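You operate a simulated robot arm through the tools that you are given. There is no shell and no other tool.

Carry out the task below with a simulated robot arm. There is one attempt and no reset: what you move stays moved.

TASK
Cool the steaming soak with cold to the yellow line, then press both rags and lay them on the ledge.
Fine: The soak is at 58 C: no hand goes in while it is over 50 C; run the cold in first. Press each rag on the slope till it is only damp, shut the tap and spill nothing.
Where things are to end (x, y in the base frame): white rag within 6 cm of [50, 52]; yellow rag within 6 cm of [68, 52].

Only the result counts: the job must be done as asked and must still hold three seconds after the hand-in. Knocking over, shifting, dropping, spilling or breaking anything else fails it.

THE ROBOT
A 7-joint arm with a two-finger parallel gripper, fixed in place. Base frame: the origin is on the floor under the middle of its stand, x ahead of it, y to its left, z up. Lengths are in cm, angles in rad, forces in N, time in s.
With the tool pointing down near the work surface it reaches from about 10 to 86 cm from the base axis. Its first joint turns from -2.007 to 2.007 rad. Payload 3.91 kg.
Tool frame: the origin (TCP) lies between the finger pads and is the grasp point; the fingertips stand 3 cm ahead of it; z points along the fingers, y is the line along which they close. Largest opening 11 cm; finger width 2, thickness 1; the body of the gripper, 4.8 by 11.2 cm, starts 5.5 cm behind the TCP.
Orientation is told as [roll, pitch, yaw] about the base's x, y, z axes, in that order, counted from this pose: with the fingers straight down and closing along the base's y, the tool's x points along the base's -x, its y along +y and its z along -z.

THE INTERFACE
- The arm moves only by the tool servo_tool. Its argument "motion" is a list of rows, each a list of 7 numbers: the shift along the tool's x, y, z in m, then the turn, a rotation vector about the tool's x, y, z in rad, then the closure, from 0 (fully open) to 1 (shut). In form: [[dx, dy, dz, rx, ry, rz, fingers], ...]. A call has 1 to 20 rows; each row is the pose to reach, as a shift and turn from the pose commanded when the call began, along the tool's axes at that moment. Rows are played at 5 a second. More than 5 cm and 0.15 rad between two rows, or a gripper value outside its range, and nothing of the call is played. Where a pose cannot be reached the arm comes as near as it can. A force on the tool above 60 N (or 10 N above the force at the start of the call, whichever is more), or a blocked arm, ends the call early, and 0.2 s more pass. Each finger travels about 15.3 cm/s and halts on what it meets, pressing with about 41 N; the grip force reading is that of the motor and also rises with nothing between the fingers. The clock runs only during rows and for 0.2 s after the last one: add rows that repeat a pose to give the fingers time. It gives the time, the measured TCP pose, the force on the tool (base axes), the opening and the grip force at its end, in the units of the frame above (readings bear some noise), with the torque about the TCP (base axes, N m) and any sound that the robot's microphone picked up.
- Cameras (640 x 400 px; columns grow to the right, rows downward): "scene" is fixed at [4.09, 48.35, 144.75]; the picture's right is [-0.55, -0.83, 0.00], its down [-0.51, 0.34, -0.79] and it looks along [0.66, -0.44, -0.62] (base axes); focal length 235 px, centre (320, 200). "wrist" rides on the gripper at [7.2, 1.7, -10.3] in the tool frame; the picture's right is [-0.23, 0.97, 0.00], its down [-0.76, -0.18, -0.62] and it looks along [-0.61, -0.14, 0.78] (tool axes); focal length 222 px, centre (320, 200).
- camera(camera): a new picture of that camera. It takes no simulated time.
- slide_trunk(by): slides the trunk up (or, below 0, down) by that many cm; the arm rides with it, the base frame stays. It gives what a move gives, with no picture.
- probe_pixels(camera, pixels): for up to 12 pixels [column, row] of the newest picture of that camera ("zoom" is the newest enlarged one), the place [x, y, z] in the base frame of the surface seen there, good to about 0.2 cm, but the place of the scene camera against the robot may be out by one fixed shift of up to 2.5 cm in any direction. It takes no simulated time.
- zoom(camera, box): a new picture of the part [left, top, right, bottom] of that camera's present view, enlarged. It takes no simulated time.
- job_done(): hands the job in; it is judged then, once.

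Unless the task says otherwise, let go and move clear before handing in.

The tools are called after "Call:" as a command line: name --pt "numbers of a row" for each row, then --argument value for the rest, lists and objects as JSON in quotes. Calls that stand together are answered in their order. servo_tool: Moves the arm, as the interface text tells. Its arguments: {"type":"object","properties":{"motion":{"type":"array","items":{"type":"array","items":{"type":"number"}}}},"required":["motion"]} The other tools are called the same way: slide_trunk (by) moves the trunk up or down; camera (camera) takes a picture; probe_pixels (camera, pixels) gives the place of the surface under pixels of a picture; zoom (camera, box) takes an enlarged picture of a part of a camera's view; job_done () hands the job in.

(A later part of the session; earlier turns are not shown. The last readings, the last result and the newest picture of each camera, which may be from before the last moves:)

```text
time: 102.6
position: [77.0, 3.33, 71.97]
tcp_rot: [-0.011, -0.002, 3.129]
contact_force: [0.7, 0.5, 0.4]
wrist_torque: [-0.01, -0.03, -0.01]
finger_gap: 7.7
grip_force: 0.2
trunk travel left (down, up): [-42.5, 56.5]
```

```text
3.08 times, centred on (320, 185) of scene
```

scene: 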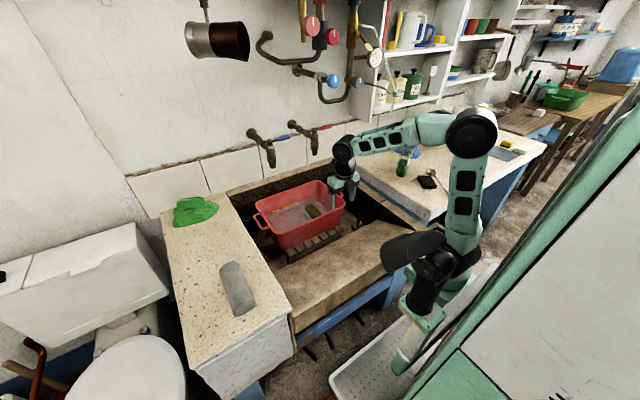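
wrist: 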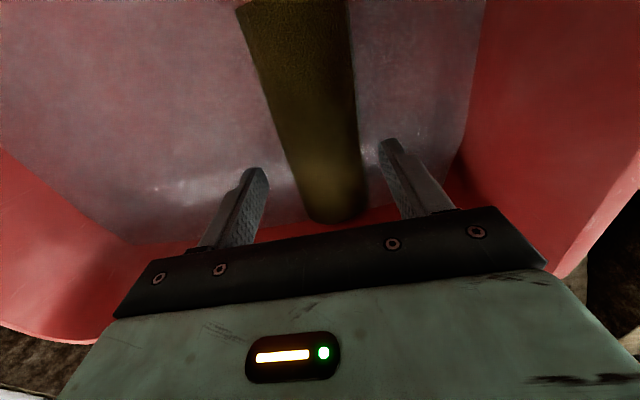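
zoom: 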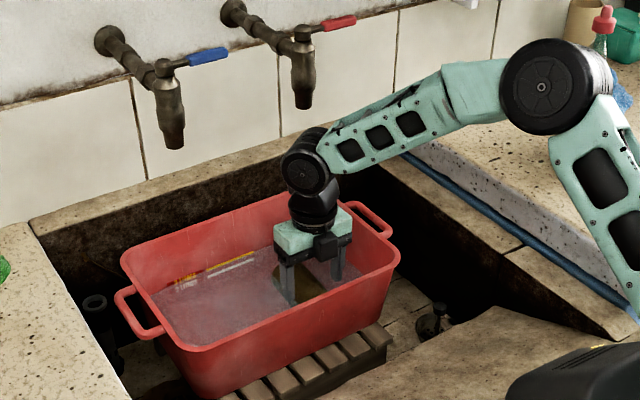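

The yellow rag is centred between the fingers (wrist (325,170)). I'll lower 5.4 cm to z≈66.5, well short of the tub floor contact.

Call:
servo_tool --pt "0 0 0.012 0 0 0 0.3" --pt "0 0 0.024 0 0 0 0.3" --pt "0 0 0.036 0 0 0 0.3" --pt "0 0 0.046 0 0 0 0.3" --pt "0 0 0.051 0 0 0 0.3" --pt "0 0 0.054 0 0 0 0.3" --pt "0 0 0.054 0 0 0 0.3"

Call:
servo_tool --pt "0 0 0 0 0 0 0.5" --pt "0 0 0 0 0 0 0.7" --pt "0 0 0 0 0 0 0.95" --pt "0 0 0 0 0 0 0.95" --pt "0 0 0 0 0 0 0.95"

Call:
camera --camera "wrist"

```text
time: 104.2
position: [76.96, 3.51, 66.48]
tcp_rot: [-0.011, 0.001, 3.13]
contact_force: [0.3, -0.6, 1.2]
wrist_torque: [-0.01, -0.04, 0.0]
finger_gap: 7.7
grip_force: 0.0
trunk travel left (down, up): [-42.5, 56.5]
```

```text
time: 105.4
position: [76.97, 3.48, 66.5]
tcp_rot: [-0.009, -0.001, 3.13]
contact_force: [-0.3, 0.1, 0.0]
wrist_torque: [0.02, -0.01, 0.05]
finger_gap: 5.89
grip_force: 40.9
trunk travel left (down, up): [-42.5, 56.5]
```

```text
taken
```

wrist: 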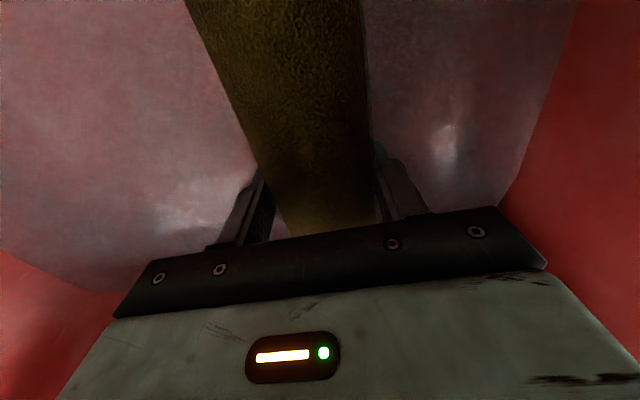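

The yellow rag is gripped (gap 5.89 cm, 41 N). I'll lift it slowly and check partway for slip.

Call:
servo_tool --pt "0 0 -0.006 0 0 0 0.95" --pt "0 0 -0.012 0 0 0 0.95" --pt "0 0 -0.018 0 0 0 0.95" --pt "0 0 -0.026 0 0 0 0.95" --pt "0 0 -0.034 0 0 0 0.95" --pt "0 0 -0.042 0 0 0 0.95" --pt "0 0 -0.05 0 0 0 0.95" --pt "0 0 -0.06 0 0 0 0.95"

Call:
camera --camera "wrist"

```text
time: 107.2
position: [77.22, 3.53, 72.65]
tcp_rot: [-0.011, -0.001, 3.129]
contact_force: [0.7, 0.1, -1.0]
wrist_torque: [0.0, 0.02, 0.02]
finger_gap: 5.92
grip_force: 40.7
trunk travel left (down, up): [-42.5, 56.5]
```

```text
taken
```

wrist: 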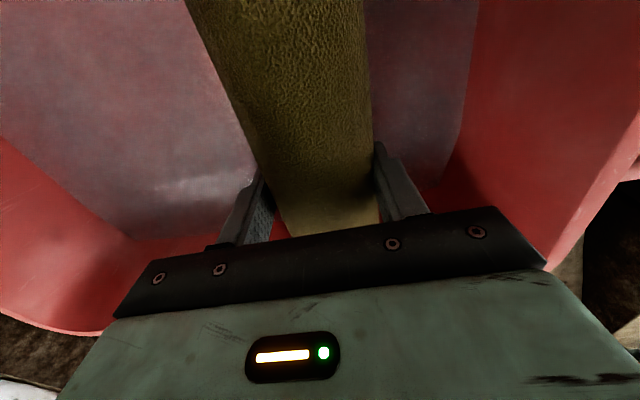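

No slip this time (gap 5.92 cm). I'll continue up to z≈84.

Call:
servo_tool --pt "0 0 -0.01 0 0 0 0.95" --pt "0 0 -0.02 0 0 0 0.95" --pt "0 0 -0.03 0 0 0 0.95" --pt "0 0 -0.042 0 0 0 0.95" --pt "-0.003 0 -0.054 0 0 0 0.95" --pt "-0.006 0 -0.066 0 0 0 0.95" --pt "-0.01 0 -0.078 0 0 0 0.95" --pt "-0.014 0 -0.09 0 0 0 0.95" --pt "-0.018 0 -0.102 0 0 0 0.95" --pt "-0.02 0 -0.114 0 0 0 0.95" --pt "-0.02 0 -0.114 0 0 0 0.95"

Call:
camera --camera "wrist"

Call:
zoom --camera "scene" --box '[240, 120, 400, 250]'

```text
time: 109.6
position: [75.03, 3.38, 83.85]
tcp_rot: [-0.01, -0.008, 3.128]
contact_force: [-7.8, -0.1, -18.4]
wrist_torque: [0.47, 0.42, -0.24]
finger_gap: 5.94
grip_force: 41.0
trunk travel left (down, up): [-42.5, 56.5]
```

```text
taken
```

wrist: 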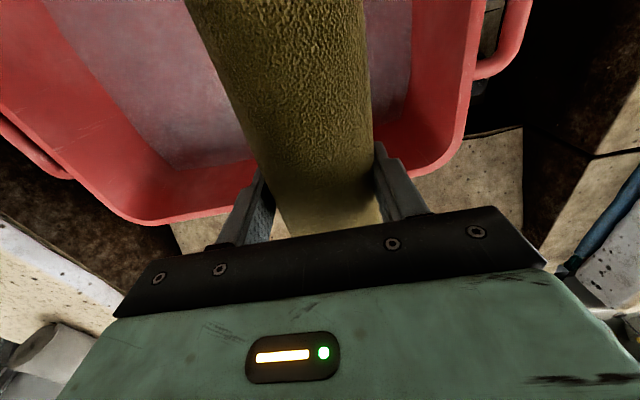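

```text
3.08 times, centred on (320, 185) of scene
```

zoom: 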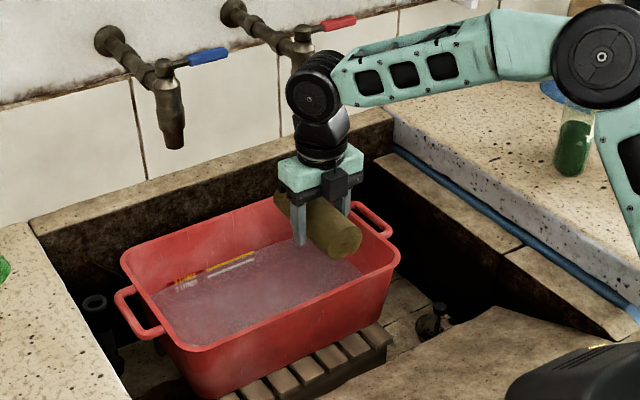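

A force of -18 N down shows the wrist camera (at about (82,1.7,94)) has bumped the underside of the hot spout at (83,0.5,97). I'll lower 1.2 cm at once, then back away in -x.

Call:
servo_tool --pt "0 0 0.008 0 0 0 0.95" --pt "0 0 0.014 0 0 0 0.95" --pt "0 0 0.014 0 0 0 0.95"

Call:
zoom --camera "scene" --box '[270, 110, 370, 220]'

```text
time: 110.4
position: [75.04, 3.27, 82.63]
tcp_rot: [-0.011, 0.0, 3.129]
contact_force: [-0.4, -0.4, -1.4]
wrist_torque: [-0.06, 0.0, -0.05]
finger_gap: 5.89
grip_force: 40.9
trunk travel left (down, up): [-42.5, 56.5]
```

```text
3.64 times, centred on (320, 165) of scene
```

zoom: 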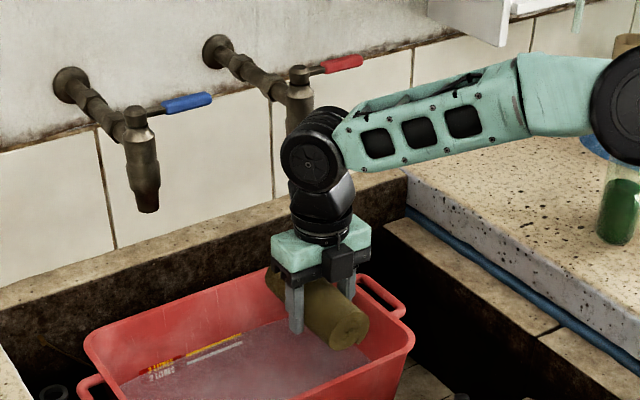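

The force is gone and both taps look untouched. I'll carry the yellow rag level back over the slope.

Call:
servo_tool --pt "-0.02 0 0 0 0 0 0.95" --pt "-0.04 0 0 0 0 0 0.95" --pt "-0.065 0 0 0 0 0 0.95" --pt "-0.09 0 0 0 0 0 0.95" --pt "-0.115 0 0 0 0 0 0.95" --pt "-0.14 0 0 0 0 0 0.95" --pt "-0.165 0 0 0 0 0 0.95" --pt "-0.19 0 0 0 0 0 0.95" --pt "-0.215 0 0 0 0 0 0.95" --pt "-0.22 0 0 0 0 0 0.95"

Call:
camera --camera "wrist"

Call:
camera --camera "scene"

```text
time: 112.6
position: [52.97, 3.72, 82.54]
tcp_rot: [-0.009, -0.001, 3.129]
contact_force: [0.1, 0.2, -0.4]
wrist_torque: [0.01, 0.0, 0.0]
finger_gap: 5.9
grip_force: 41.4
trunk travel left (down, up): [-42.5, 56.5]
```

```text
taken
```

wrist: 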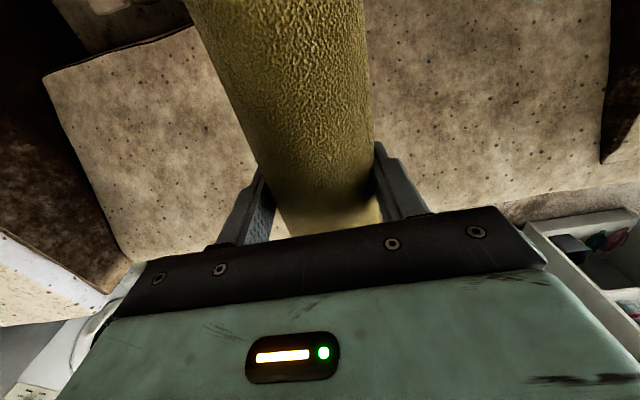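

```text
taken
```

scene: 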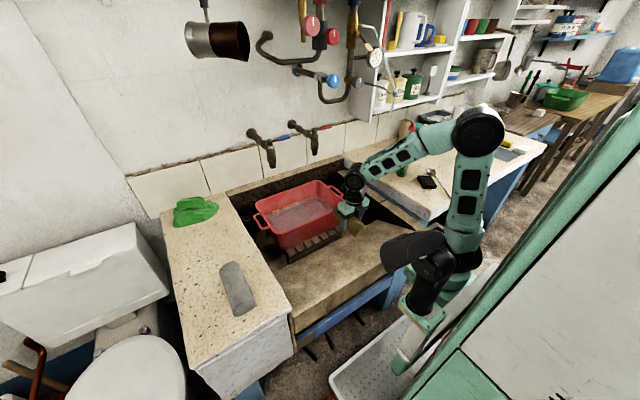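

The rag is steady at (53,3.7,82.5). I'll tilt to the slope's angle and descend to about 3 cm above it.

Call:
servo_tool --pt "-0.004 0 0.012 0 -0.08 0 0.95" --pt "-0.008 0 0.024 0 -0.16 0 0.95" --pt "-0.012 0 0.036 0 -0.24 0 0.95" --pt "-0.016 0 0.048 0 -0.32 0 0.95" --pt "-0.02 0 0.06 0 -0.41 0 0.95" --pt "-0.022 0 0.068 0 -0.41 0 0.95"

Call:
servo_tool --pt "0 0 0.006 0 0 0 0.95" --pt "0 0 0.012 0 0 0 0.95" --pt "0 0 0.018 0 0 0 0.95" --pt "0 0 0.022 0 0 0 0.95" --pt "0 0 0.025 0 0 0 0.95"

Call:
zoom --camera "scene" --box '[310, 190, 430, 290]'

Call:
camera --camera "wrist"

```text
time: 114.0
position: [50.85, 3.73, 75.69]
tcp_rot: [-0.013, -0.412, 3.132]
contact_force: [-0.5, 0.9, -1.2]
wrist_torque: [0.0, 0.0, 0.02]
finger_gap: 5.9
grip_force: 41.1
trunk travel left (down, up): [-42.5, 56.5]
```

```text
time: 115.2
position: [49.87, 3.86, 73.57]
tcp_rot: [-0.013, -0.41, 3.131]
contact_force: [0.5, -0.4, -1.3]
wrist_torque: [0.0, 0.01, -0.03]
finger_gap: 5.91
grip_force: 40.8
trunk travel left (down, up): [-42.5, 56.5]
```

```text
4.00 times, centred on (370, 240) of scene
```

zoom: 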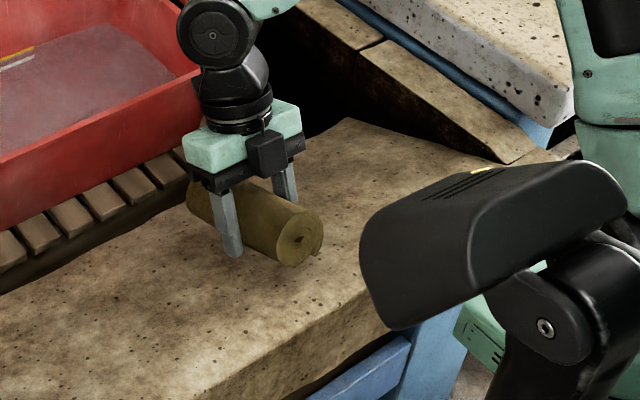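

```text
taken
```

wrist: 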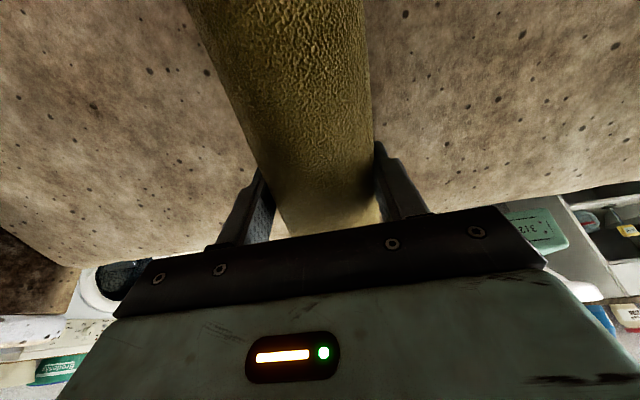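

About 1.3 cm remains to the slope. I'll lower in small steps until contact.

Call:
servo_tool --pt "0 0 0.004 0 0 0 0.95" --pt "0 0 0.008 0 0 0 0.95" --pt "0 0 0.01 0 0 0 0.95" --pt "0 0 0.011 0 0 0 0.95"

Call:
servo_tool --pt "0 0 0.001 0 0 0 0.95" --pt "0 0 0.002 0 0 0 0.95"

```text
time: 116.2
position: [49.44, 3.82, 72.51]
tcp_rot: [-0.012, -0.41, 3.132]
contact_force: [0.2, 0.0, -0.9]
wrist_torque: [-0.02, 0.01, 0.04]
finger_gap: 5.93
grip_force: 40.9
trunk travel left (down, up): [-42.5, 56.5]
```

```text
time: 116.8
position: [49.4, 3.83, 72.34]
tcp_rot: [-0.011, -0.411, 3.134]
contact_force: [-0.8, 0.4, -1.6]
wrist_torque: [-0.01, 0.03, 0.01]
finger_gap: 5.92
grip_force: 41.3
trunk travel left (down, up): [-42.5, 56.5]
```

Call:
servo_tool --pt "0 0 0.001 0 0 0 0.95" --pt "0 0 0.002 0 0 0 0.95" --pt "0 0 0.003 0 0 0 0.95"

Call:
zoom --camera "scene" --box '[330, 220, 400, 270]'

```text
time: 117.6
position: [49.36, 3.76, 72.16]
tcp_rot: [-0.013, -0.407, 3.132]
contact_force: [10.4, -1.9, 36.1]
wrist_torque: [-0.22, 0.23, -0.07]
finger_gap: 5.92
grip_force: 40.9
trunk travel left (down, up): [-42.5, 56.5]
```

```text
8.00 times, centred on (365, 245) of scene
```

zoom: 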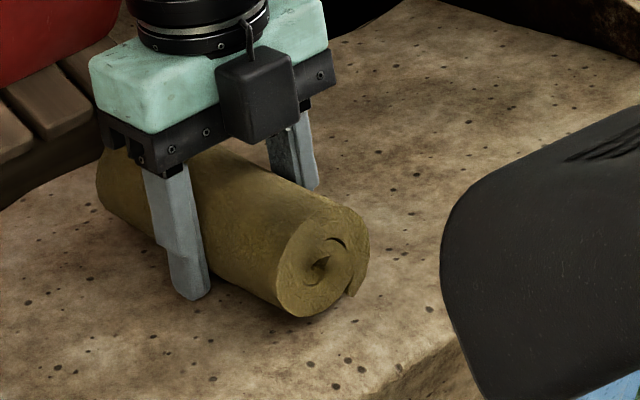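

The gripped rag now presses the slope with about 37 N. I'll hold it here 4 s and see whether its colour changes.

Call:
servo_tool --pt "0 0 0 0 0 0 0.95" --pt "0 0 0 0 0 0 0.95" --pt "0 0 0 0 0 0 0.95" --pt "0 0 0 0 0 0 0.95" --pt "0 0 0 0 0 0 0.95" --pt "0 0 0 0 0 0 0.95" --pt "0 0 0 0 0 0 0.95" --pt "0 0 0 0 0 0 0.95" --pt "0 0 0 0 0 0 0.95" --pt "0 0 0 0 0 0 0.95" --pt "0 0 0 0 0 0 0.95" --pt "0 0 0 0 0 0 0.95" --pt "0 0 0 0 0 0 0.95" --pt "0 0 0 0 0 0 0.95" --pt "0 0 0 0 0 0 0.95" --pt "0 0 0 0 0 0 0.95" --pt "0 0 0 0 0 0 0.95" --pt "0 0 0 0 0 0 0.95" --pt "0 0 0 0 0 0 0.95" --pt "0 0 0 0 0 0 0.95"

Call:
zoom --camera "scene" --box '[330, 220, 400, 270]'

Call:
camera --camera "wrist"

```text
time: 121.8
position: [49.25, 3.8, 71.99]
tcp_rot: [-0.011, -0.412, 3.132]
contact_force: [9.3, 1.6, 19.7]
wrist_torque: [0.07, -0.01, 0.06]
finger_gap: 5.88
grip_force: 41.1
trunk travel left (down, up): [-42.5, 56.5]
```

```text
8.00 times, centred on (365, 245) of scene
```

zoom: 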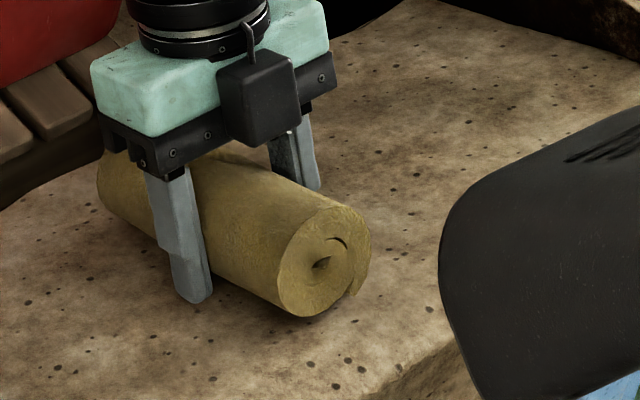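

```text
taken
```

wrist: 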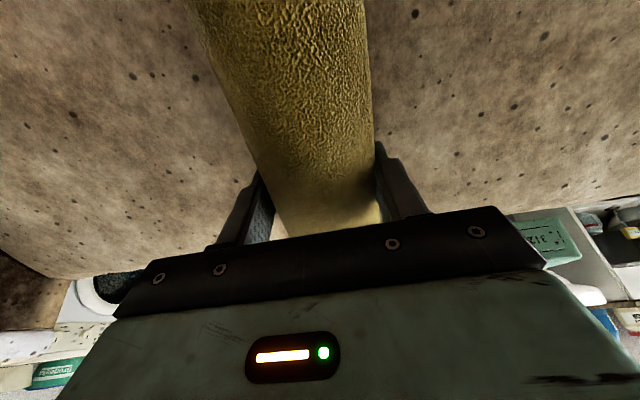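

The yellow rag has lightened noticeably, but the force relaxed to ~22 N. I'll press 1.5 mm further (tips still clear of the slope) and hold.

Call:
servo_tool --pt "0 0 0.0007 0 0 0 0.95" --pt "0 0 0.0015 0 0 0 0.95" --pt "0 0 0.0015 0 0 0 0.95" --pt "0 0 0.0015 0 0 0 0.95" --pt "0 0 0.0015 0 0 0 0.95" --pt "0 0 0.0015 0 0 0 0.95" --pt "0 0 0.0015 0 0 0 0.95" --pt "0 0 0.0015 0 0 0 0.95" --pt "0 0 0.0015 0 0 0 0.95" --pt "0 0 0.0015 0 0 0 0.95" --pt "0 0 0.0015 0 0 0 0.95" --pt "0 0 0.0015 0 0 0 0.95" --pt "0 0 0.0015 0 0 0 0.95" --pt "0 0 0.0015 0 0 0 0.95" --pt "0 0 0.0015 0 0 0 0.95"

Call:
zoom --camera "scene" --box '[330, 220, 400, 270]'

```text
time: 125.0
position: [49.21, 3.81, 71.88]
tcp_rot: [-0.012, -0.411, 3.133]
contact_force: [13.7, 1.6, 24.1]
wrist_torque: [0.16, -0.02, 0.03]
finger_gap: 5.87
grip_force: 40.8
trunk travel left (down, up): [-42.5, 56.5]
```

```text
8.00 times, centred on (365, 245) of scene
```

zoom: 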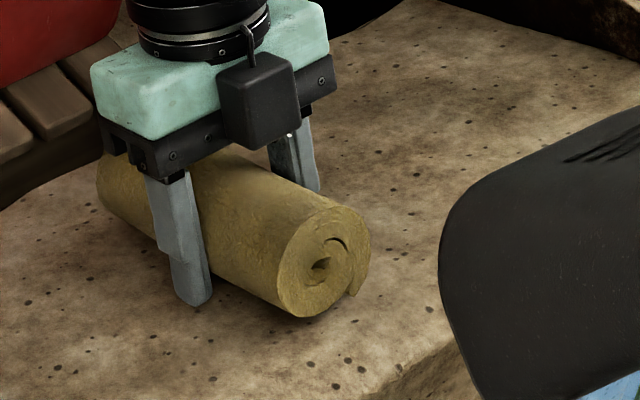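

It keeps lightening a little. I'll now open, rise, and give it the same saddle press from above as the white one.

Call:
servo_tool --pt "0 0 -0.0015 0 0 0 0.6" --pt "0 0 -0.0015 0 0 0 0.4" --pt "0 0 -0.0015 0 0 0 0.25" --pt "0 0 -0.0015 0 0 0 0.25" --pt "0 0 -0.02 0 0 0 0.25" --pt "0 0 -0.04 0 0 0 0.25" --pt "0 0 -0.06 0 0 0 0.25" --pt "0.004 0 -0.075 0 0 0 0.25" --pt "0.007 0 -0.075 0 0 0 0.5" --pt "0.007 0 -0.075 0 0 0 0.77" --pt "0.007 0 -0.075 0 0 0 0.77"

Call:
camera --camera "wrist"

Call:
zoom --camera "scene" --box '[310, 200, 410, 275]'

```text
time: 127.4
position: [52.94, 3.84, 78.55]
tcp_rot: [-0.012, -0.411, 3.133]
contact_force: [0.3, 0.3, -0.5]
wrist_torque: [0.0, -0.02, 0.0]
finger_gap: 2.53
grip_force: 0.0
trunk travel left (down, up): [-42.5, 56.5]
```

```text
taken
```

wrist: 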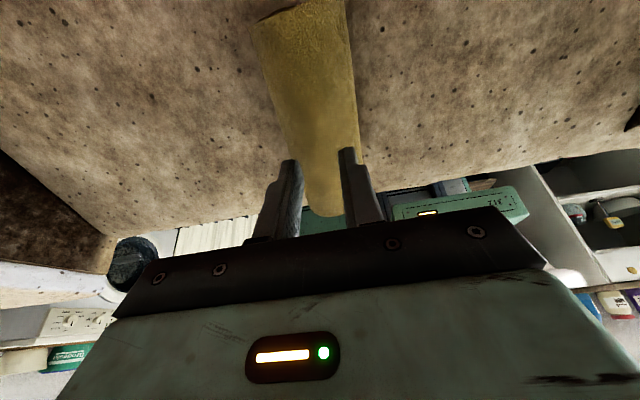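

```text
5.33 times, centred on (360, 238) of scene
```

zoom: 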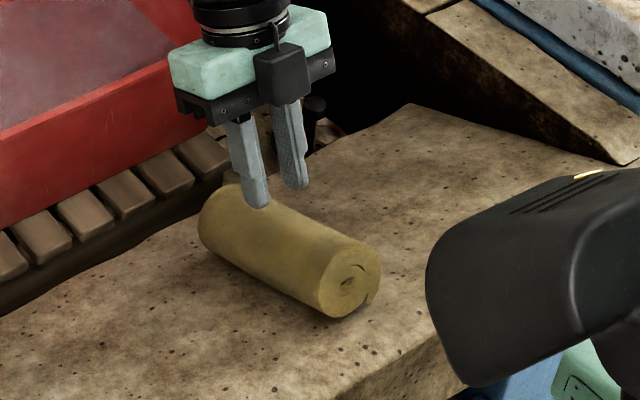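

The saddle is lined up over the middle of the yellow rag, about 2.3 cm above it. I'll lower onto it gently.

Call:
servo_tool --pt "0 0 0.008 0 0 0 0.77" --pt "0 0 0.015 0 0 0 0.77" --pt "0 0 0.019 0 0 0 0.77" --pt "0 0 0.022 0 0 0 0.77"

Call:
servo_tool --pt "0 0 0.001 0 0 0 0.77" --pt "0 0 0.002 0 0 0 0.77" --pt "0 0 0.003 0 0 0 0.77" --pt "0 0 0.003 0 0 0 0.77"

Call:
zoom --camera "scene" --box '[310, 200, 410, 275]'

```text
time: 128.4
position: [51.82, 3.63, 76.46]
tcp_rot: [-0.011, -0.408, 3.133]
contact_force: [0.6, -0.1, 0.8]
wrist_torque: [0.02, -0.01, 0.0]
finger_gap: 2.52
grip_force: 0.0
trunk travel left (down, up): [-42.5, 56.5]
```

```text
time: 129.4
position: [51.91, 3.78, 76.31]
tcp_rot: [-0.011, -0.407, 3.132]
contact_force: [17.1, -2.8, 47.0]
wrist_torque: [-0.59, 0.29, 0.24]
finger_gap: 2.65
grip_force: 1.3
trunk travel left (down, up): [-42.5, 56.5]
```

```text
5.33 times, centred on (360, 238) of scene
```

zoom: 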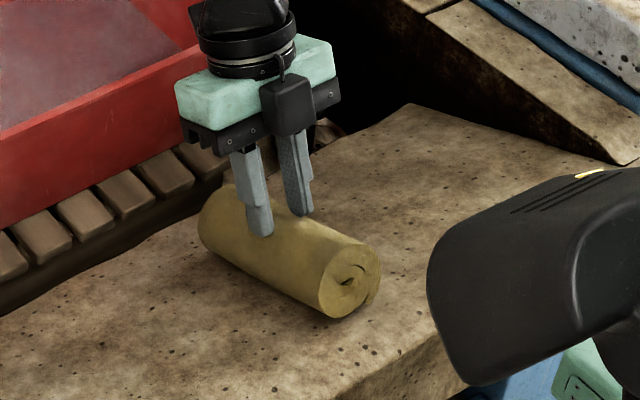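

The saddle presses the yellow rag with ~50 N. I'll hold about 4 s.

Call:
servo_tool --pt "0 0 0 0 0 0 0.77" --pt "0 0 0 0 0 0 0.77" --pt "0 0 0 0 0 0 0.77" --pt "0 0 0 0 0 0 0.77" --pt "0 0 0 0 0 0 0.77" --pt "0 0 0 0 0 0 0.77" --pt "0 0 0 0 0 0 0.77" --pt "0 0 0 0 0 0 0.77" --pt "0 0 0 0 0 0 0.77" --pt "0 0 0 0 0 0 0.77" --pt "0 0 0 0 0 0 0.77" --pt "0 0 0 0 0 0 0.77" --pt "0 0 0 0 0 0 0.77" --pt "0 0 0 0 0 0 0.77" --pt "0 0 0 0 0 0 0.77" --pt "0 0 0 0 0 0 0.77" --pt "0 0 0 0 0 0 0.77" --pt "0 0 0 0 0 0 0.77" --pt "0 0 0 0 0 0 0.77" --pt "0 0 0 0 0 0 0.77"

Call:
zoom --camera "scene" --box '[310, 200, 410, 275]'

Call:
zoom --camera "scene" --box '[350, 240, 382, 260]'

```text
time: 133.6
position: [51.92, 3.68, 76.32]
tcp_rot: [-0.014, -0.407, 3.133]
contact_force: [21.7, -2.6, 44.8]
wrist_torque: [-0.48, 0.1, 0.23]
finger_gap: 2.76
grip_force: 2.3
trunk travel left (down, up): [-42.5, 56.5]
```

```text
5.33 times, centred on (360, 238) of scene
```

zoom: 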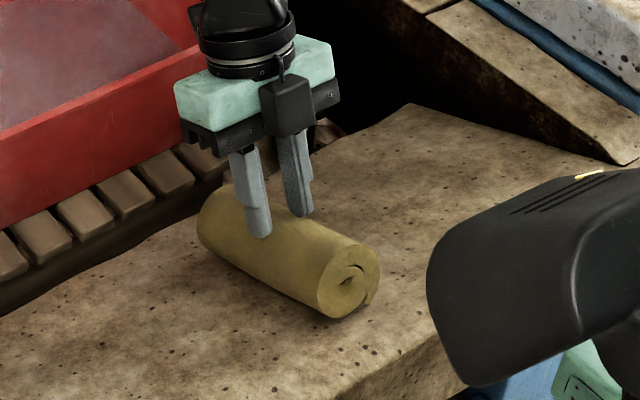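

```text
16.00 times, centred on (366, 250) of scene
```

zoom: 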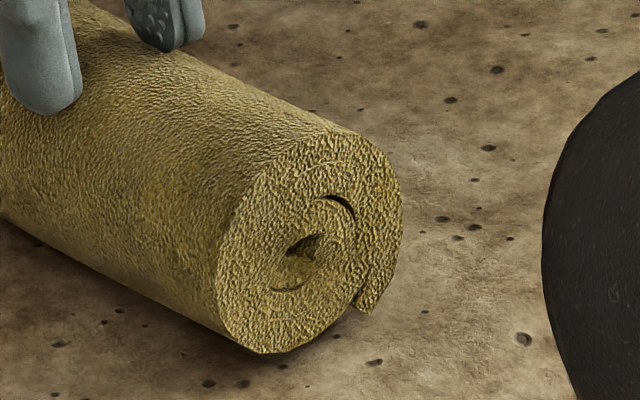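

Force holds near 50 N and the rag is a lighter mustard now. I'll hold 4 s more and compare the 16x view.

Call:
servo_tool --pt "0 0 0 0 0 0 0.77" --pt "0 0 0 0 0 0 0.77" --pt "0 0 0 0 0 0 0.77" --pt "0 0 0 0 0 0 0.77" --pt "0 0 0 0 0 0 0.77" --pt "0 0 0 0 0 0 0.77" --pt "0 0 0 0 0 0 0.77" --pt "0 0 0 0 0 0 0.77" --pt "0 0 0 0 0 0 0.77" --pt "0 0 0 0 0 0 0.77" --pt "0 0 0 0 0 0 0.77" --pt "0 0 0 0 0 0 0.77" --pt "0 0 0 0 0 0 0.77" --pt "0 0 0 0 0 0 0.77" --pt "0 0 0 0 0 0 0.77" --pt "0 0 0 0 0 0 0.77" --pt "0 0 0 0 0 0 0.77" --pt "0 0 0 0 0 0 0.77" --pt "0 0 0 0 0 0 0.77" --pt "0 0 0 0 0 0 0.77"

Call:
zoom --camera "scene" --box '[350, 240, 382, 260]'

Call:
zoom --camera "scene" --box '[220, 260, 260, 320]'

```text
time: 137.8
position: [52.06, 3.67, 76.27]
tcp_rot: [-0.011, -0.41, 3.134]
contact_force: [18.3, 0.1, 39.5]
wrist_torque: [-0.17, 0.13, 0.07]
finger_gap: 2.86
grip_force: 3.2
trunk travel left (down, up): [-42.5, 56.5]
```

```text
16.00 times, centred on (366, 250) of scene
```

zoom: 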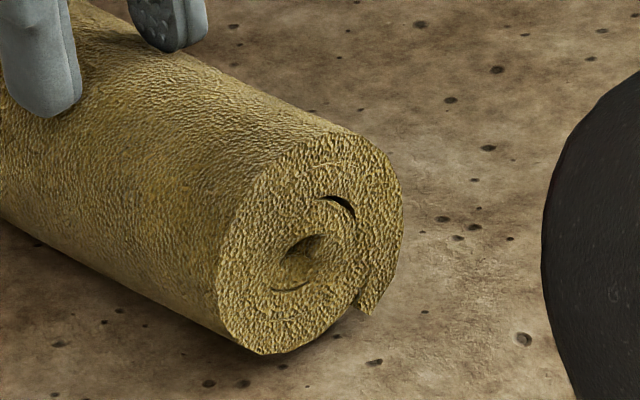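

```text
6.67 times, centred on (240, 290) of scene
```

zoom: 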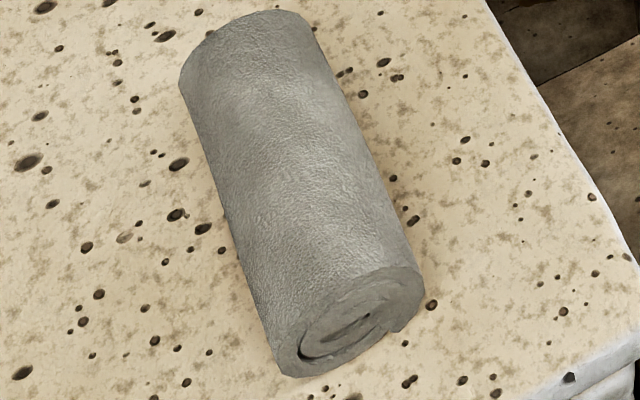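

The yellow rag still lightens slowly, and no puddle shows around the white rag on the ledge. I'll keep pressing 4 s more.

Call:
servo_tool --pt "0 0 0.0004 0 0 0 0.77" --pt "0 0 0.0004 0 0 0 0.77" --pt "0 0 0.0004 0 0 0 0.77" --pt "0 0 0.0004 0 0 0 0.77" --pt "0 0 0.0004 0 0 0 0.77" --pt "0 0 0.0004 0 0 0 0.77" --pt "0 0 0.0004 0 0 0 0.77" --pt "0 0 0.0004 0 0 0 0.77" --pt "0 0 0.0004 0 0 0 0.77" --pt "0 0 0.0004 0 0 0 0.77" --pt "0 0 0.0004 0 0 0 0.77" --pt "0 0 0.0004 0 0 0 0.77" --pt "0 0 0.0004 0 0 0 0.77" --pt "0 0 0.0004 0 0 0 0.77" --pt "0 0 0.0004 0 0 0 0.77" --pt "0 0 0.0004 0 0 0 0.77" --pt "0 0 0.0004 0 0 0 0.77" --pt "0 0 0.0004 0 0 0 0.77" --pt "0 0 0.0004 0 0 0 0.77" --pt "0 0 0.0004 0 0 0 0.77"

Call:
zoom --camera "scene" --box '[350, 240, 382, 260]'

Call:
zoom --camera "scene" --box '[310, 200, 410, 275]'

```text
time: 142.0
position: [51.88, 3.78, 76.28]
tcp_rot: [-0.012, -0.407, 3.133]
contact_force: [18.1, 1.0, 39.2]
wrist_torque: [-0.09, 0.09, 0.03]
finger_gap: 2.96
grip_force: 5.2
trunk travel left (down, up): [-42.5, 56.5]
```

```text
16.00 times, centred on (366, 250) of scene
```

zoom: 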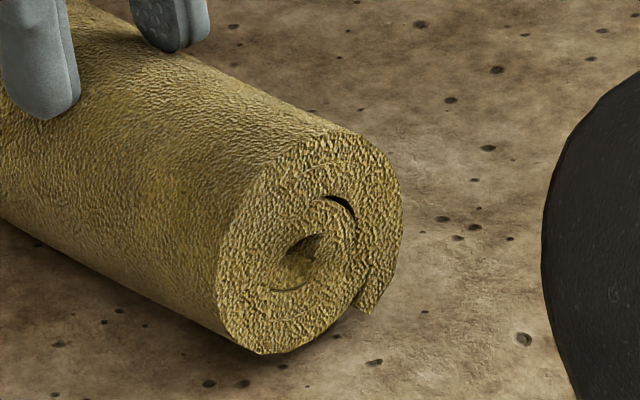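

```text
5.33 times, centred on (360, 238) of scene
```

zoom: 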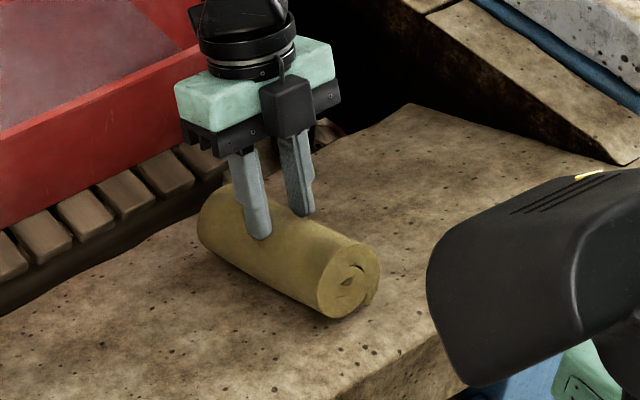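

The shade no longer changes between 137.8 s and 142 s, so the yellow rag is only damp too. I'll rise, open, and measure it for the final grip.

Call:
servo_tool --pt "0 0 -0.01 0 0 0 0.77" --pt "0 0 -0.025 0 0 0 0.6" --pt "0 0 -0.04 0 0 0 0.3" --pt "0 0 -0.055 0 0 0 0.2" --pt "0 0 -0.06 0 0 0 0.2"

Call:
camera --camera "wrist"

Call:
probe_pixels --camera "wrist" --pixels '[[298, 12], [303, 40], [312, 80], [322, 120], [330, 160], [334, 180], [280, 50], [332, 50], [295, 100], [348, 100], [305, 150], [355, 150]]'

```text
time: 143.2
position: [54.14, 3.72, 81.59]
tcp_rot: [-0.012, -0.409, 3.134]
contact_force: [0.1, -1.3, -0.1]
wrist_torque: [0.01, 0.01, 0.0]
finger_gap: 8.8
grip_force: 0.1
trunk travel left (down, up): [-42.5, 56.5]
```

```text
taken
```

wrist: 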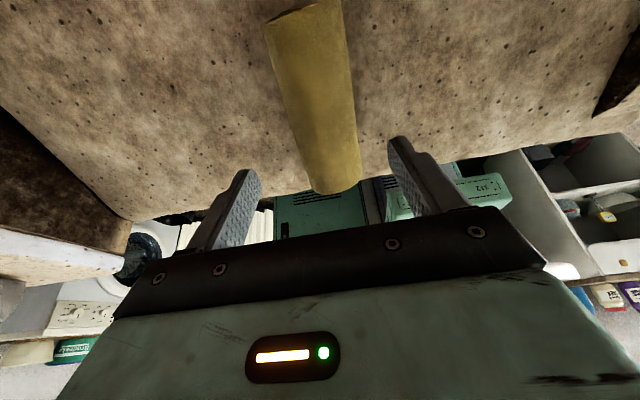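

```text
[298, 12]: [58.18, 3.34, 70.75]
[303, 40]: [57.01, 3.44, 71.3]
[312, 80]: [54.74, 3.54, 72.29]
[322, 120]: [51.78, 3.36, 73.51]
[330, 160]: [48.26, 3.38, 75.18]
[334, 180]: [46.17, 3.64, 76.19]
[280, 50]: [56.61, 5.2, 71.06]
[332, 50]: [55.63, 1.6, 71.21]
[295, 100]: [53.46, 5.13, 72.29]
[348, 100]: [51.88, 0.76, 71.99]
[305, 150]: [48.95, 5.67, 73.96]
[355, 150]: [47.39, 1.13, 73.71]
```

The yellow rag's centre is at about (50.8,3.35,70.9). I'll lower astride it and grip its middle.

Call:
servo_tool --pt "0.006 0.002 0.02 0 0 0 0.2" --pt "0.012 0.0037 0.04 0 0 0 0.2" --pt "0.012 0.0037 0.06 0 0 0 0.2" --pt "0.012 0.0037 0.075 0 0 0 0.2" --pt "0.012 0.0037 0.088 0 0 0 0.2" --pt "0.012 0.0037 0.096 0 0 0 0.2" --pt "0.012 0.0037 0.102 0 0 0 0.2"

Call:
servo_tool --pt "0 0 0 0 0 0 0.5" --pt "0 0 0 0 0 0 0.8" --pt "0 0 0 0 0 0 0.95" --pt "0 0 0 0 0 0 0.95" --pt "0 0 0 0 0 0 0.95"

Call:
camera --camera "wrist"

```text
time: 144.8
position: [51.04, 3.38, 71.86]
tcp_rot: [-0.012, -0.41, 3.132]
contact_force: [-0.1, 0.0, 0.5]
wrist_torque: [0.02, 0.02, -0.01]
finger_gap: 8.78
grip_force: 0.0
trunk travel left (down, up): [-42.5, 56.5]
```

```text
time: 146.0
position: [51.28, 3.5, 71.73]
tcp_rot: [-0.012, -0.41, 3.132]
contact_force: [0.2, -0.5, 1.0]
wrist_torque: [-0.1, -0.03, 0.03]
finger_gap: 5.9
grip_force: 40.9
trunk travel left (down, up): [-42.5, 56.5]
```

```text
taken
```

wrist: 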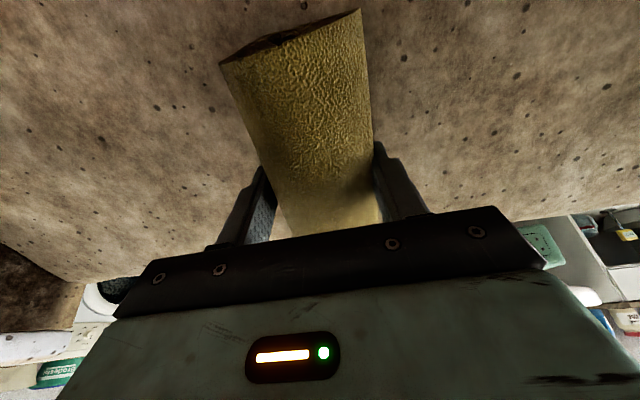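

The grip is good (gap 5.9 cm, 41 N). I'll lift off the slope, then level and rise.

Call:
servo_tool --pt "0 0 -0.01 0 0 0 0.95" --pt "0 0 -0.02 0 0 0 0.95" --pt "0 0 -0.035 0 0 0 0.95" --pt "0 0 -0.05 0 0 0 0.95" --pt "-0.01 0 -0.073 0 0.07 0 0.95" --pt "-0.02 0 -0.096 0 0.14 0 0.95" --pt "-0.03 0 -0.119 0 0.21 0 0.95" --pt "-0.04 0 -0.142 0 0.28 0 0.95" --pt "-0.05 0 -0.165 0 0.35 0 0.95" --pt "-0.0593 0 -0.188 0 0.41 0 0.95" --pt "-0.0593 0 -0.188 0 0.41 0 0.95"

Call:
camera --camera "wrist"

Call:
camera --camera "scene"

```text
time: 148.4
position: [53.2, 3.05, 91.48]
tcp_rot: [-0.009, 0.0, 3.129]
contact_force: [-1.1, 0.2, -0.7]
wrist_torque: [0.03, 0.05, -0.02]
finger_gap: 5.87
grip_force: 40.7
trunk travel left (down, up): [-42.5, 56.5]
```

```text
taken
```

wrist: 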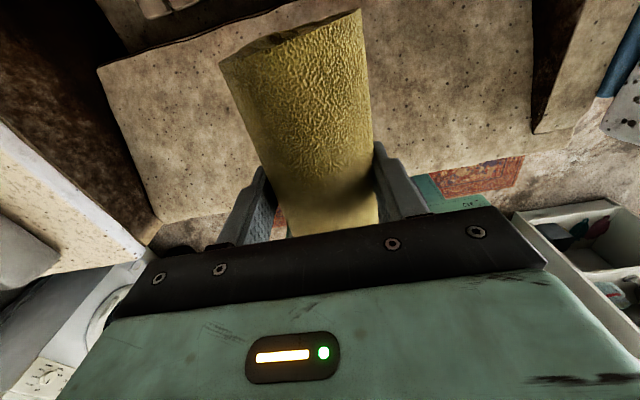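

```text
taken
```

scene: 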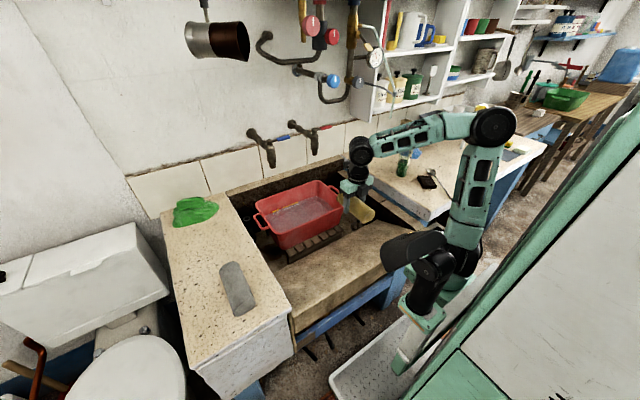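

The rag is level at z≈91 above the slope. Reach over the ledge was limited before with the wrist high above the shoulder, so I'll probe the shoulder height to plan a trunk lift.

Call:
probe_pixels --camera "scene" --pixels '[[435, 265], [420, 300], [465, 258], [410, 250], [455, 235], [495, 125], [360, 150], [480, 200]]'

Call:
zoom --camera "scene" --box '[330, 90, 530, 370]'

```text
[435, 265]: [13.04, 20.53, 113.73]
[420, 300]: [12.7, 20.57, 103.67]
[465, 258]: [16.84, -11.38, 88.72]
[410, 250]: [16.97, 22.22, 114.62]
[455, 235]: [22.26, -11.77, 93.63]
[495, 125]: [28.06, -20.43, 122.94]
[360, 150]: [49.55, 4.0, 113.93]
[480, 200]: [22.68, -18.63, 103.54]
```

```text
1.43 times, centred on (430, 230) of scene
```

zoom: 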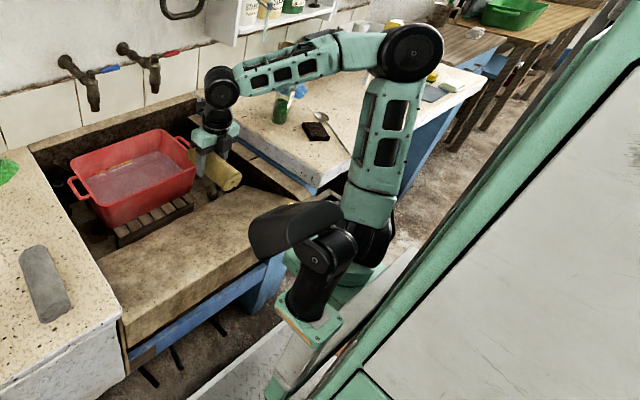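

The arm's limit earlier was likely the last wrist joint, so I'll turn the held rag back a quarter (yaw π/2) here in free space; it may lie crosswise on the ledge just as well.

Call:
servo_tool --pt "0 0 0 0 0 0.12 0.95" --pt "0 0 0 0 0 0.26 0.95" --pt "0 0 0 0 0 0.4 0.95" --pt "0 0 0 0 0 0.54 0.95" --pt "0 0 0 0 0 0.68 0.95" --pt "0 0 0 0 0 0.82 0.95" --pt "0 0 0 0 0 0.96 0.95" --pt "0 0 0 0 0 1.1 0.95" --pt "0 0 0 0 0 1.24 0.95" --pt "0 0 0 0 0 1.38 0.95" --pt "0 0 0 0 0 1.48 0.95" --pt "0 0 0 0 0 1.56 0.95" --pt "0 0 0 0 0 1.56 0.95"

Call:
slide_trunk --by 12

Call:
camera --camera "scene"

Call:
camera --camera "wrist"

```text
time: 151.2
position: [53.3, 3.18, 91.41]
tcp_rot: [0.0, -0.012, 1.566]
contact_force: [0.7, 0.5, -0.4]
wrist_torque: [-0.02, -0.02, 0.0]
finger_gap: 5.89
grip_force: 41.1
trunk travel left (down, up): [-42.5, 56.5]
```

```text
time: 152.7
position: [53.27, 3.13, 103.38]
tcp_rot: [0.001, -0.011, 1.569]
contact_force: [-0.3, -0.1, -0.2]
wrist_torque: [-0.02, 0.0, -0.01]
finger_gap: 5.91
grip_force: 41.0
trunk travel left (down, up): [-54.5, 44.5]
```

```text
taken
```

scene: 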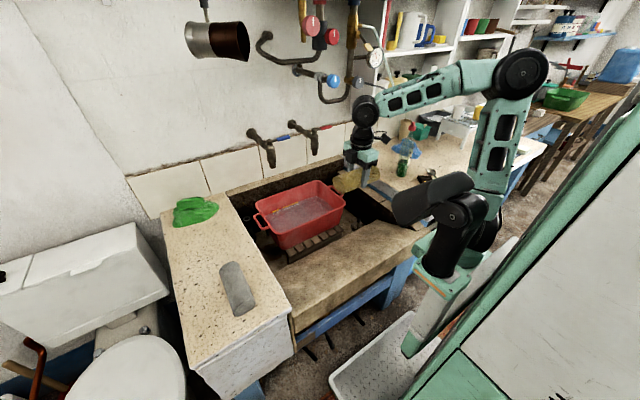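

```text
taken
```

wrist: 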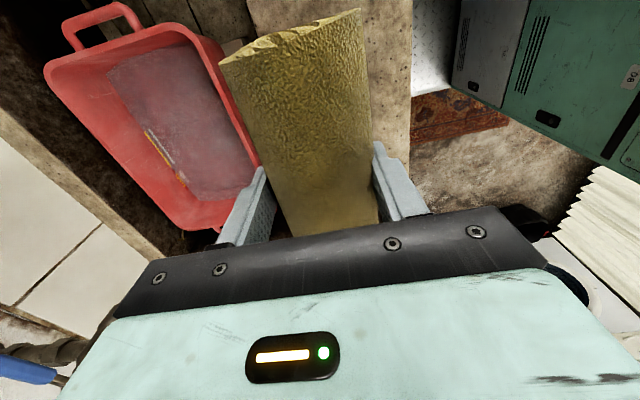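

The rag is now crosswise and steady at z≈103. I'll go to the ledge side: +y first while lowering a little, then out to x≈67.

Call:
servo_tool --pt "-0.02 0 0.01 0 0 0 0.95" --pt "-0.05 0 0.02 0 0 0 0.95" --pt "-0.08 0 0.03 0 0 0 0.95" --pt "-0.11 -0.005 0.04 0 0 0 0.95" --pt "-0.14 -0.01 0.05 0 0 0 0.95" --pt "-0.17 -0.015 0.06 0 0 0 0.95" --pt "-0.2 -0.025 0.07 0 0 0 0.95" --pt "-0.23 -0.04 0.08 0 0 0 0.95" --pt "-0.26 -0.055 0.09 0 0 0 0.95" --pt "-0.29 -0.07 0.1 0 0 0 0.95" --pt "-0.32 -0.085 0.1 0 0 0 0.95" --pt "-0.35 -0.1 0.1 0 0 0 0.95" --pt "-0.38 -0.115 0.1 0 0 0 0.95" --pt "-0.38 -0.115 0.1 0 0 0 0.95"

Call:
camera --camera "scene"

Call:
camera --camera "wrist"

```text
time: 155.7
position: [64.89, 41.23, 93.68]
tcp_rot: [0.004, -0.011, 1.57]
contact_force: [-0.6, 0.8, -0.1]
wrist_torque: [-0.01, 0.01, -0.03]
finger_gap: 5.91
grip_force: 40.2
trunk travel left (down, up): [-54.5, 44.5]
```

```text
taken
```

scene: 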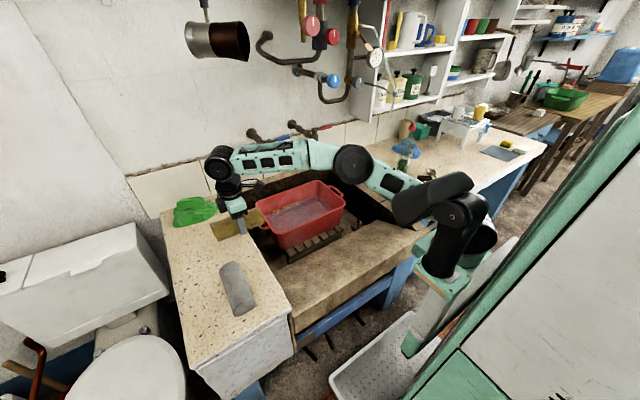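

```text
taken
```

wrist: 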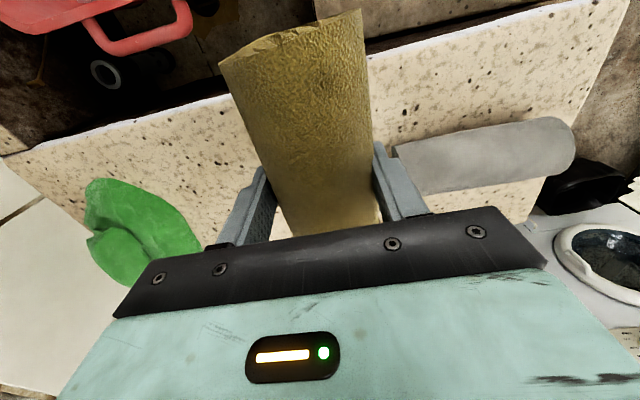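

Reached (64.9,41.2,93.7) without any limit, and the white rag at wrist (490,155) is well clear. I'll continue to about (67.5,50.5,90).

Call:
servo_tool --pt "-0.02 -0.006 0.005 0 0 0 0.95" --pt "-0.04 -0.012 0.01 0 0 0 0.95" --pt "-0.06 -0.018 0.015 0 0 0 0.95" --pt "-0.08 -0.024 0.02 0 0 0 0.95" --pt "-0.095 -0.026 0.03 0 0 0 0.95" --pt "-0.095 -0.026 0.035 0 0 0 0.95"

Call:
camera --camera "scene"

Call:
camera --camera "wrist"

```text
time: 157.1
position: [64.11, 45.64, 89.54]
tcp_rot: [0.0, -0.012, 1.567]
contact_force: [-0.7, 0.5, -0.3]
wrist_torque: [0.01, 0.04, 0.01]
finger_gap: 5.96
grip_force: 40.7
out of reach, approached as far as the arm can: row 2, 3, 4, 5, 6
trunk travel left (down, up): [-54.5, 44.5]
```

```text
taken
```

scene: 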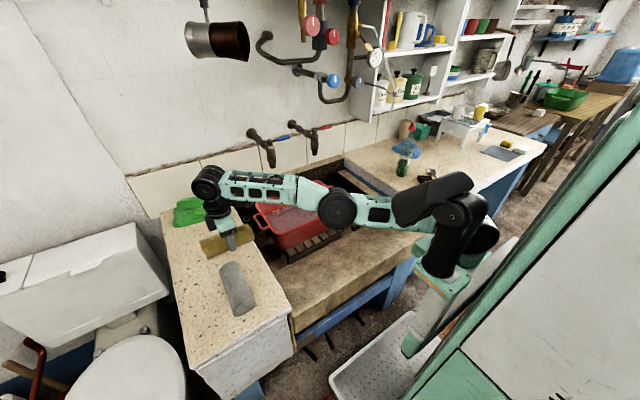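

```text
taken
```

wrist: 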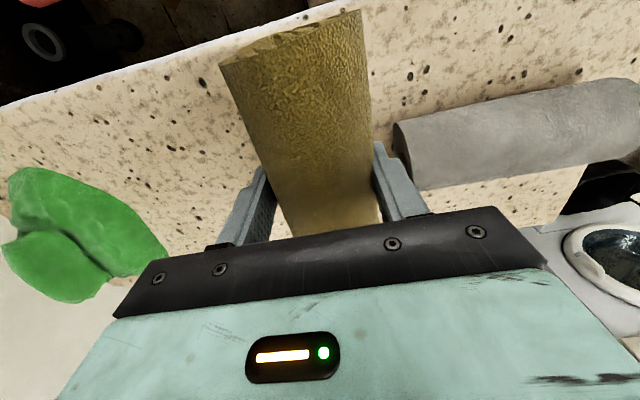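

The arm ran out at (64.1,45.6); the shoulder is too low. I'll raise the trunk 20 cm (clear of the pot, which starts at x≥72, z≥135) and then reach down and out.

Call:
slide_trunk --by 20

Call:
camera --camera "scene"

```text
time: 159.3
position: [63.97, 45.78, 109.57]
tcp_rot: [0.001, -0.011, 1.57]
contact_force: [-1.1, 1.3, -0.8]
wrist_torque: [-0.01, 0.01, 0.0]
finger_gap: 5.91
grip_force: 41.1
trunk travel left (down, up): [-74.5, 24.5]
```

```text
taken
```

scene: 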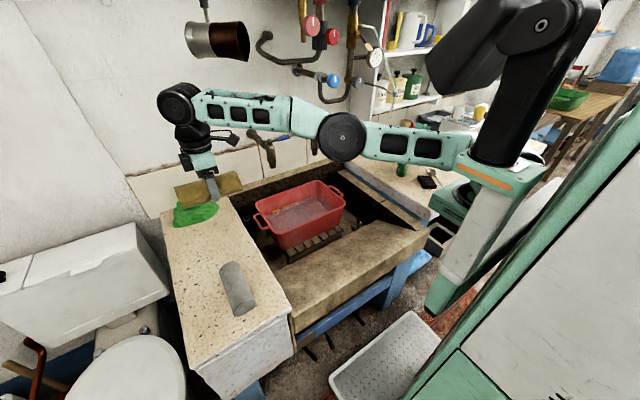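

The rag is held at z≈109.6 with the arm less stretched. I'll come down to z≈92 while moving out to (67.5,50.5).

Call:
servo_tool --pt "0 0 0.02 0 0 0 0.95" --pt "0 0 0.04 0 0 0 0.95" --pt "0 -0.005 0.06 0 0 0 0.95" --pt "-0.005 -0.01 0.08 0 0 0 0.95" --pt "-0.01 -0.015 0.1 0 0 0 0.95" --pt "-0.02 -0.02 0.12 0 0 0 0.95" --pt "-0.03 -0.025 0.14 0 0 0 0.95" --pt "-0.04 -0.03 0.16 0 0 0 0.95" --pt "-0.047 -0.035 0.175 0 0 0 0.95" --pt "-0.047 -0.035 0.175 0 0 0 0.95"

Call:
camera --camera "scene"

Call:
camera --camera "wrist"

```text
time: 161.5
position: [64.78, 46.49, 93.04]
tcp_rot: [0.0, -0.011, 1.57]
contact_force: [1.0, 0.8, -0.7]
wrist_torque: [-0.01, -0.05, 0.02]
finger_gap: 5.9
grip_force: 41.6
out of reach, approached as far as the arm can: row 2, 5, 6, 7, 8, 9, 10
trunk travel left (down, up): [-74.5, 24.5]
```

```text
taken
```

scene: 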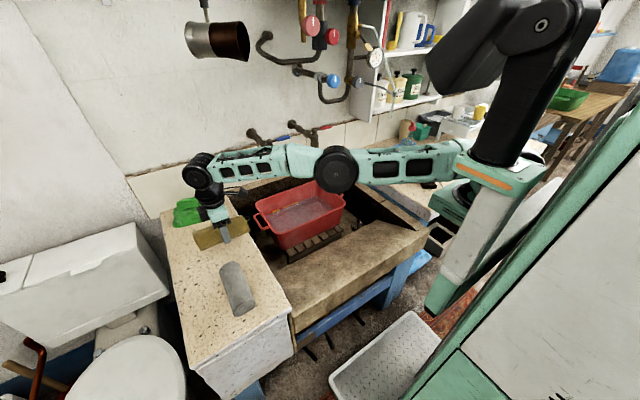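

```text
taken
```

wrist: 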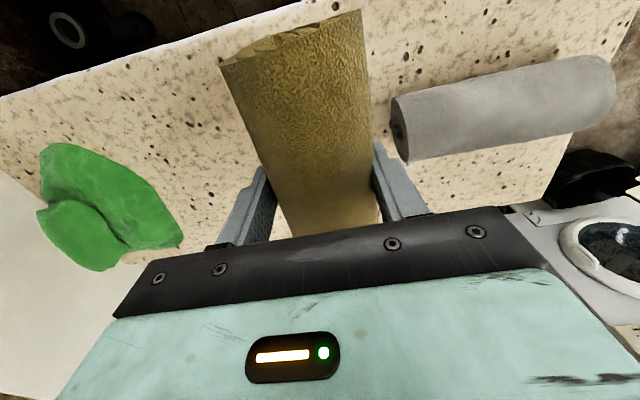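

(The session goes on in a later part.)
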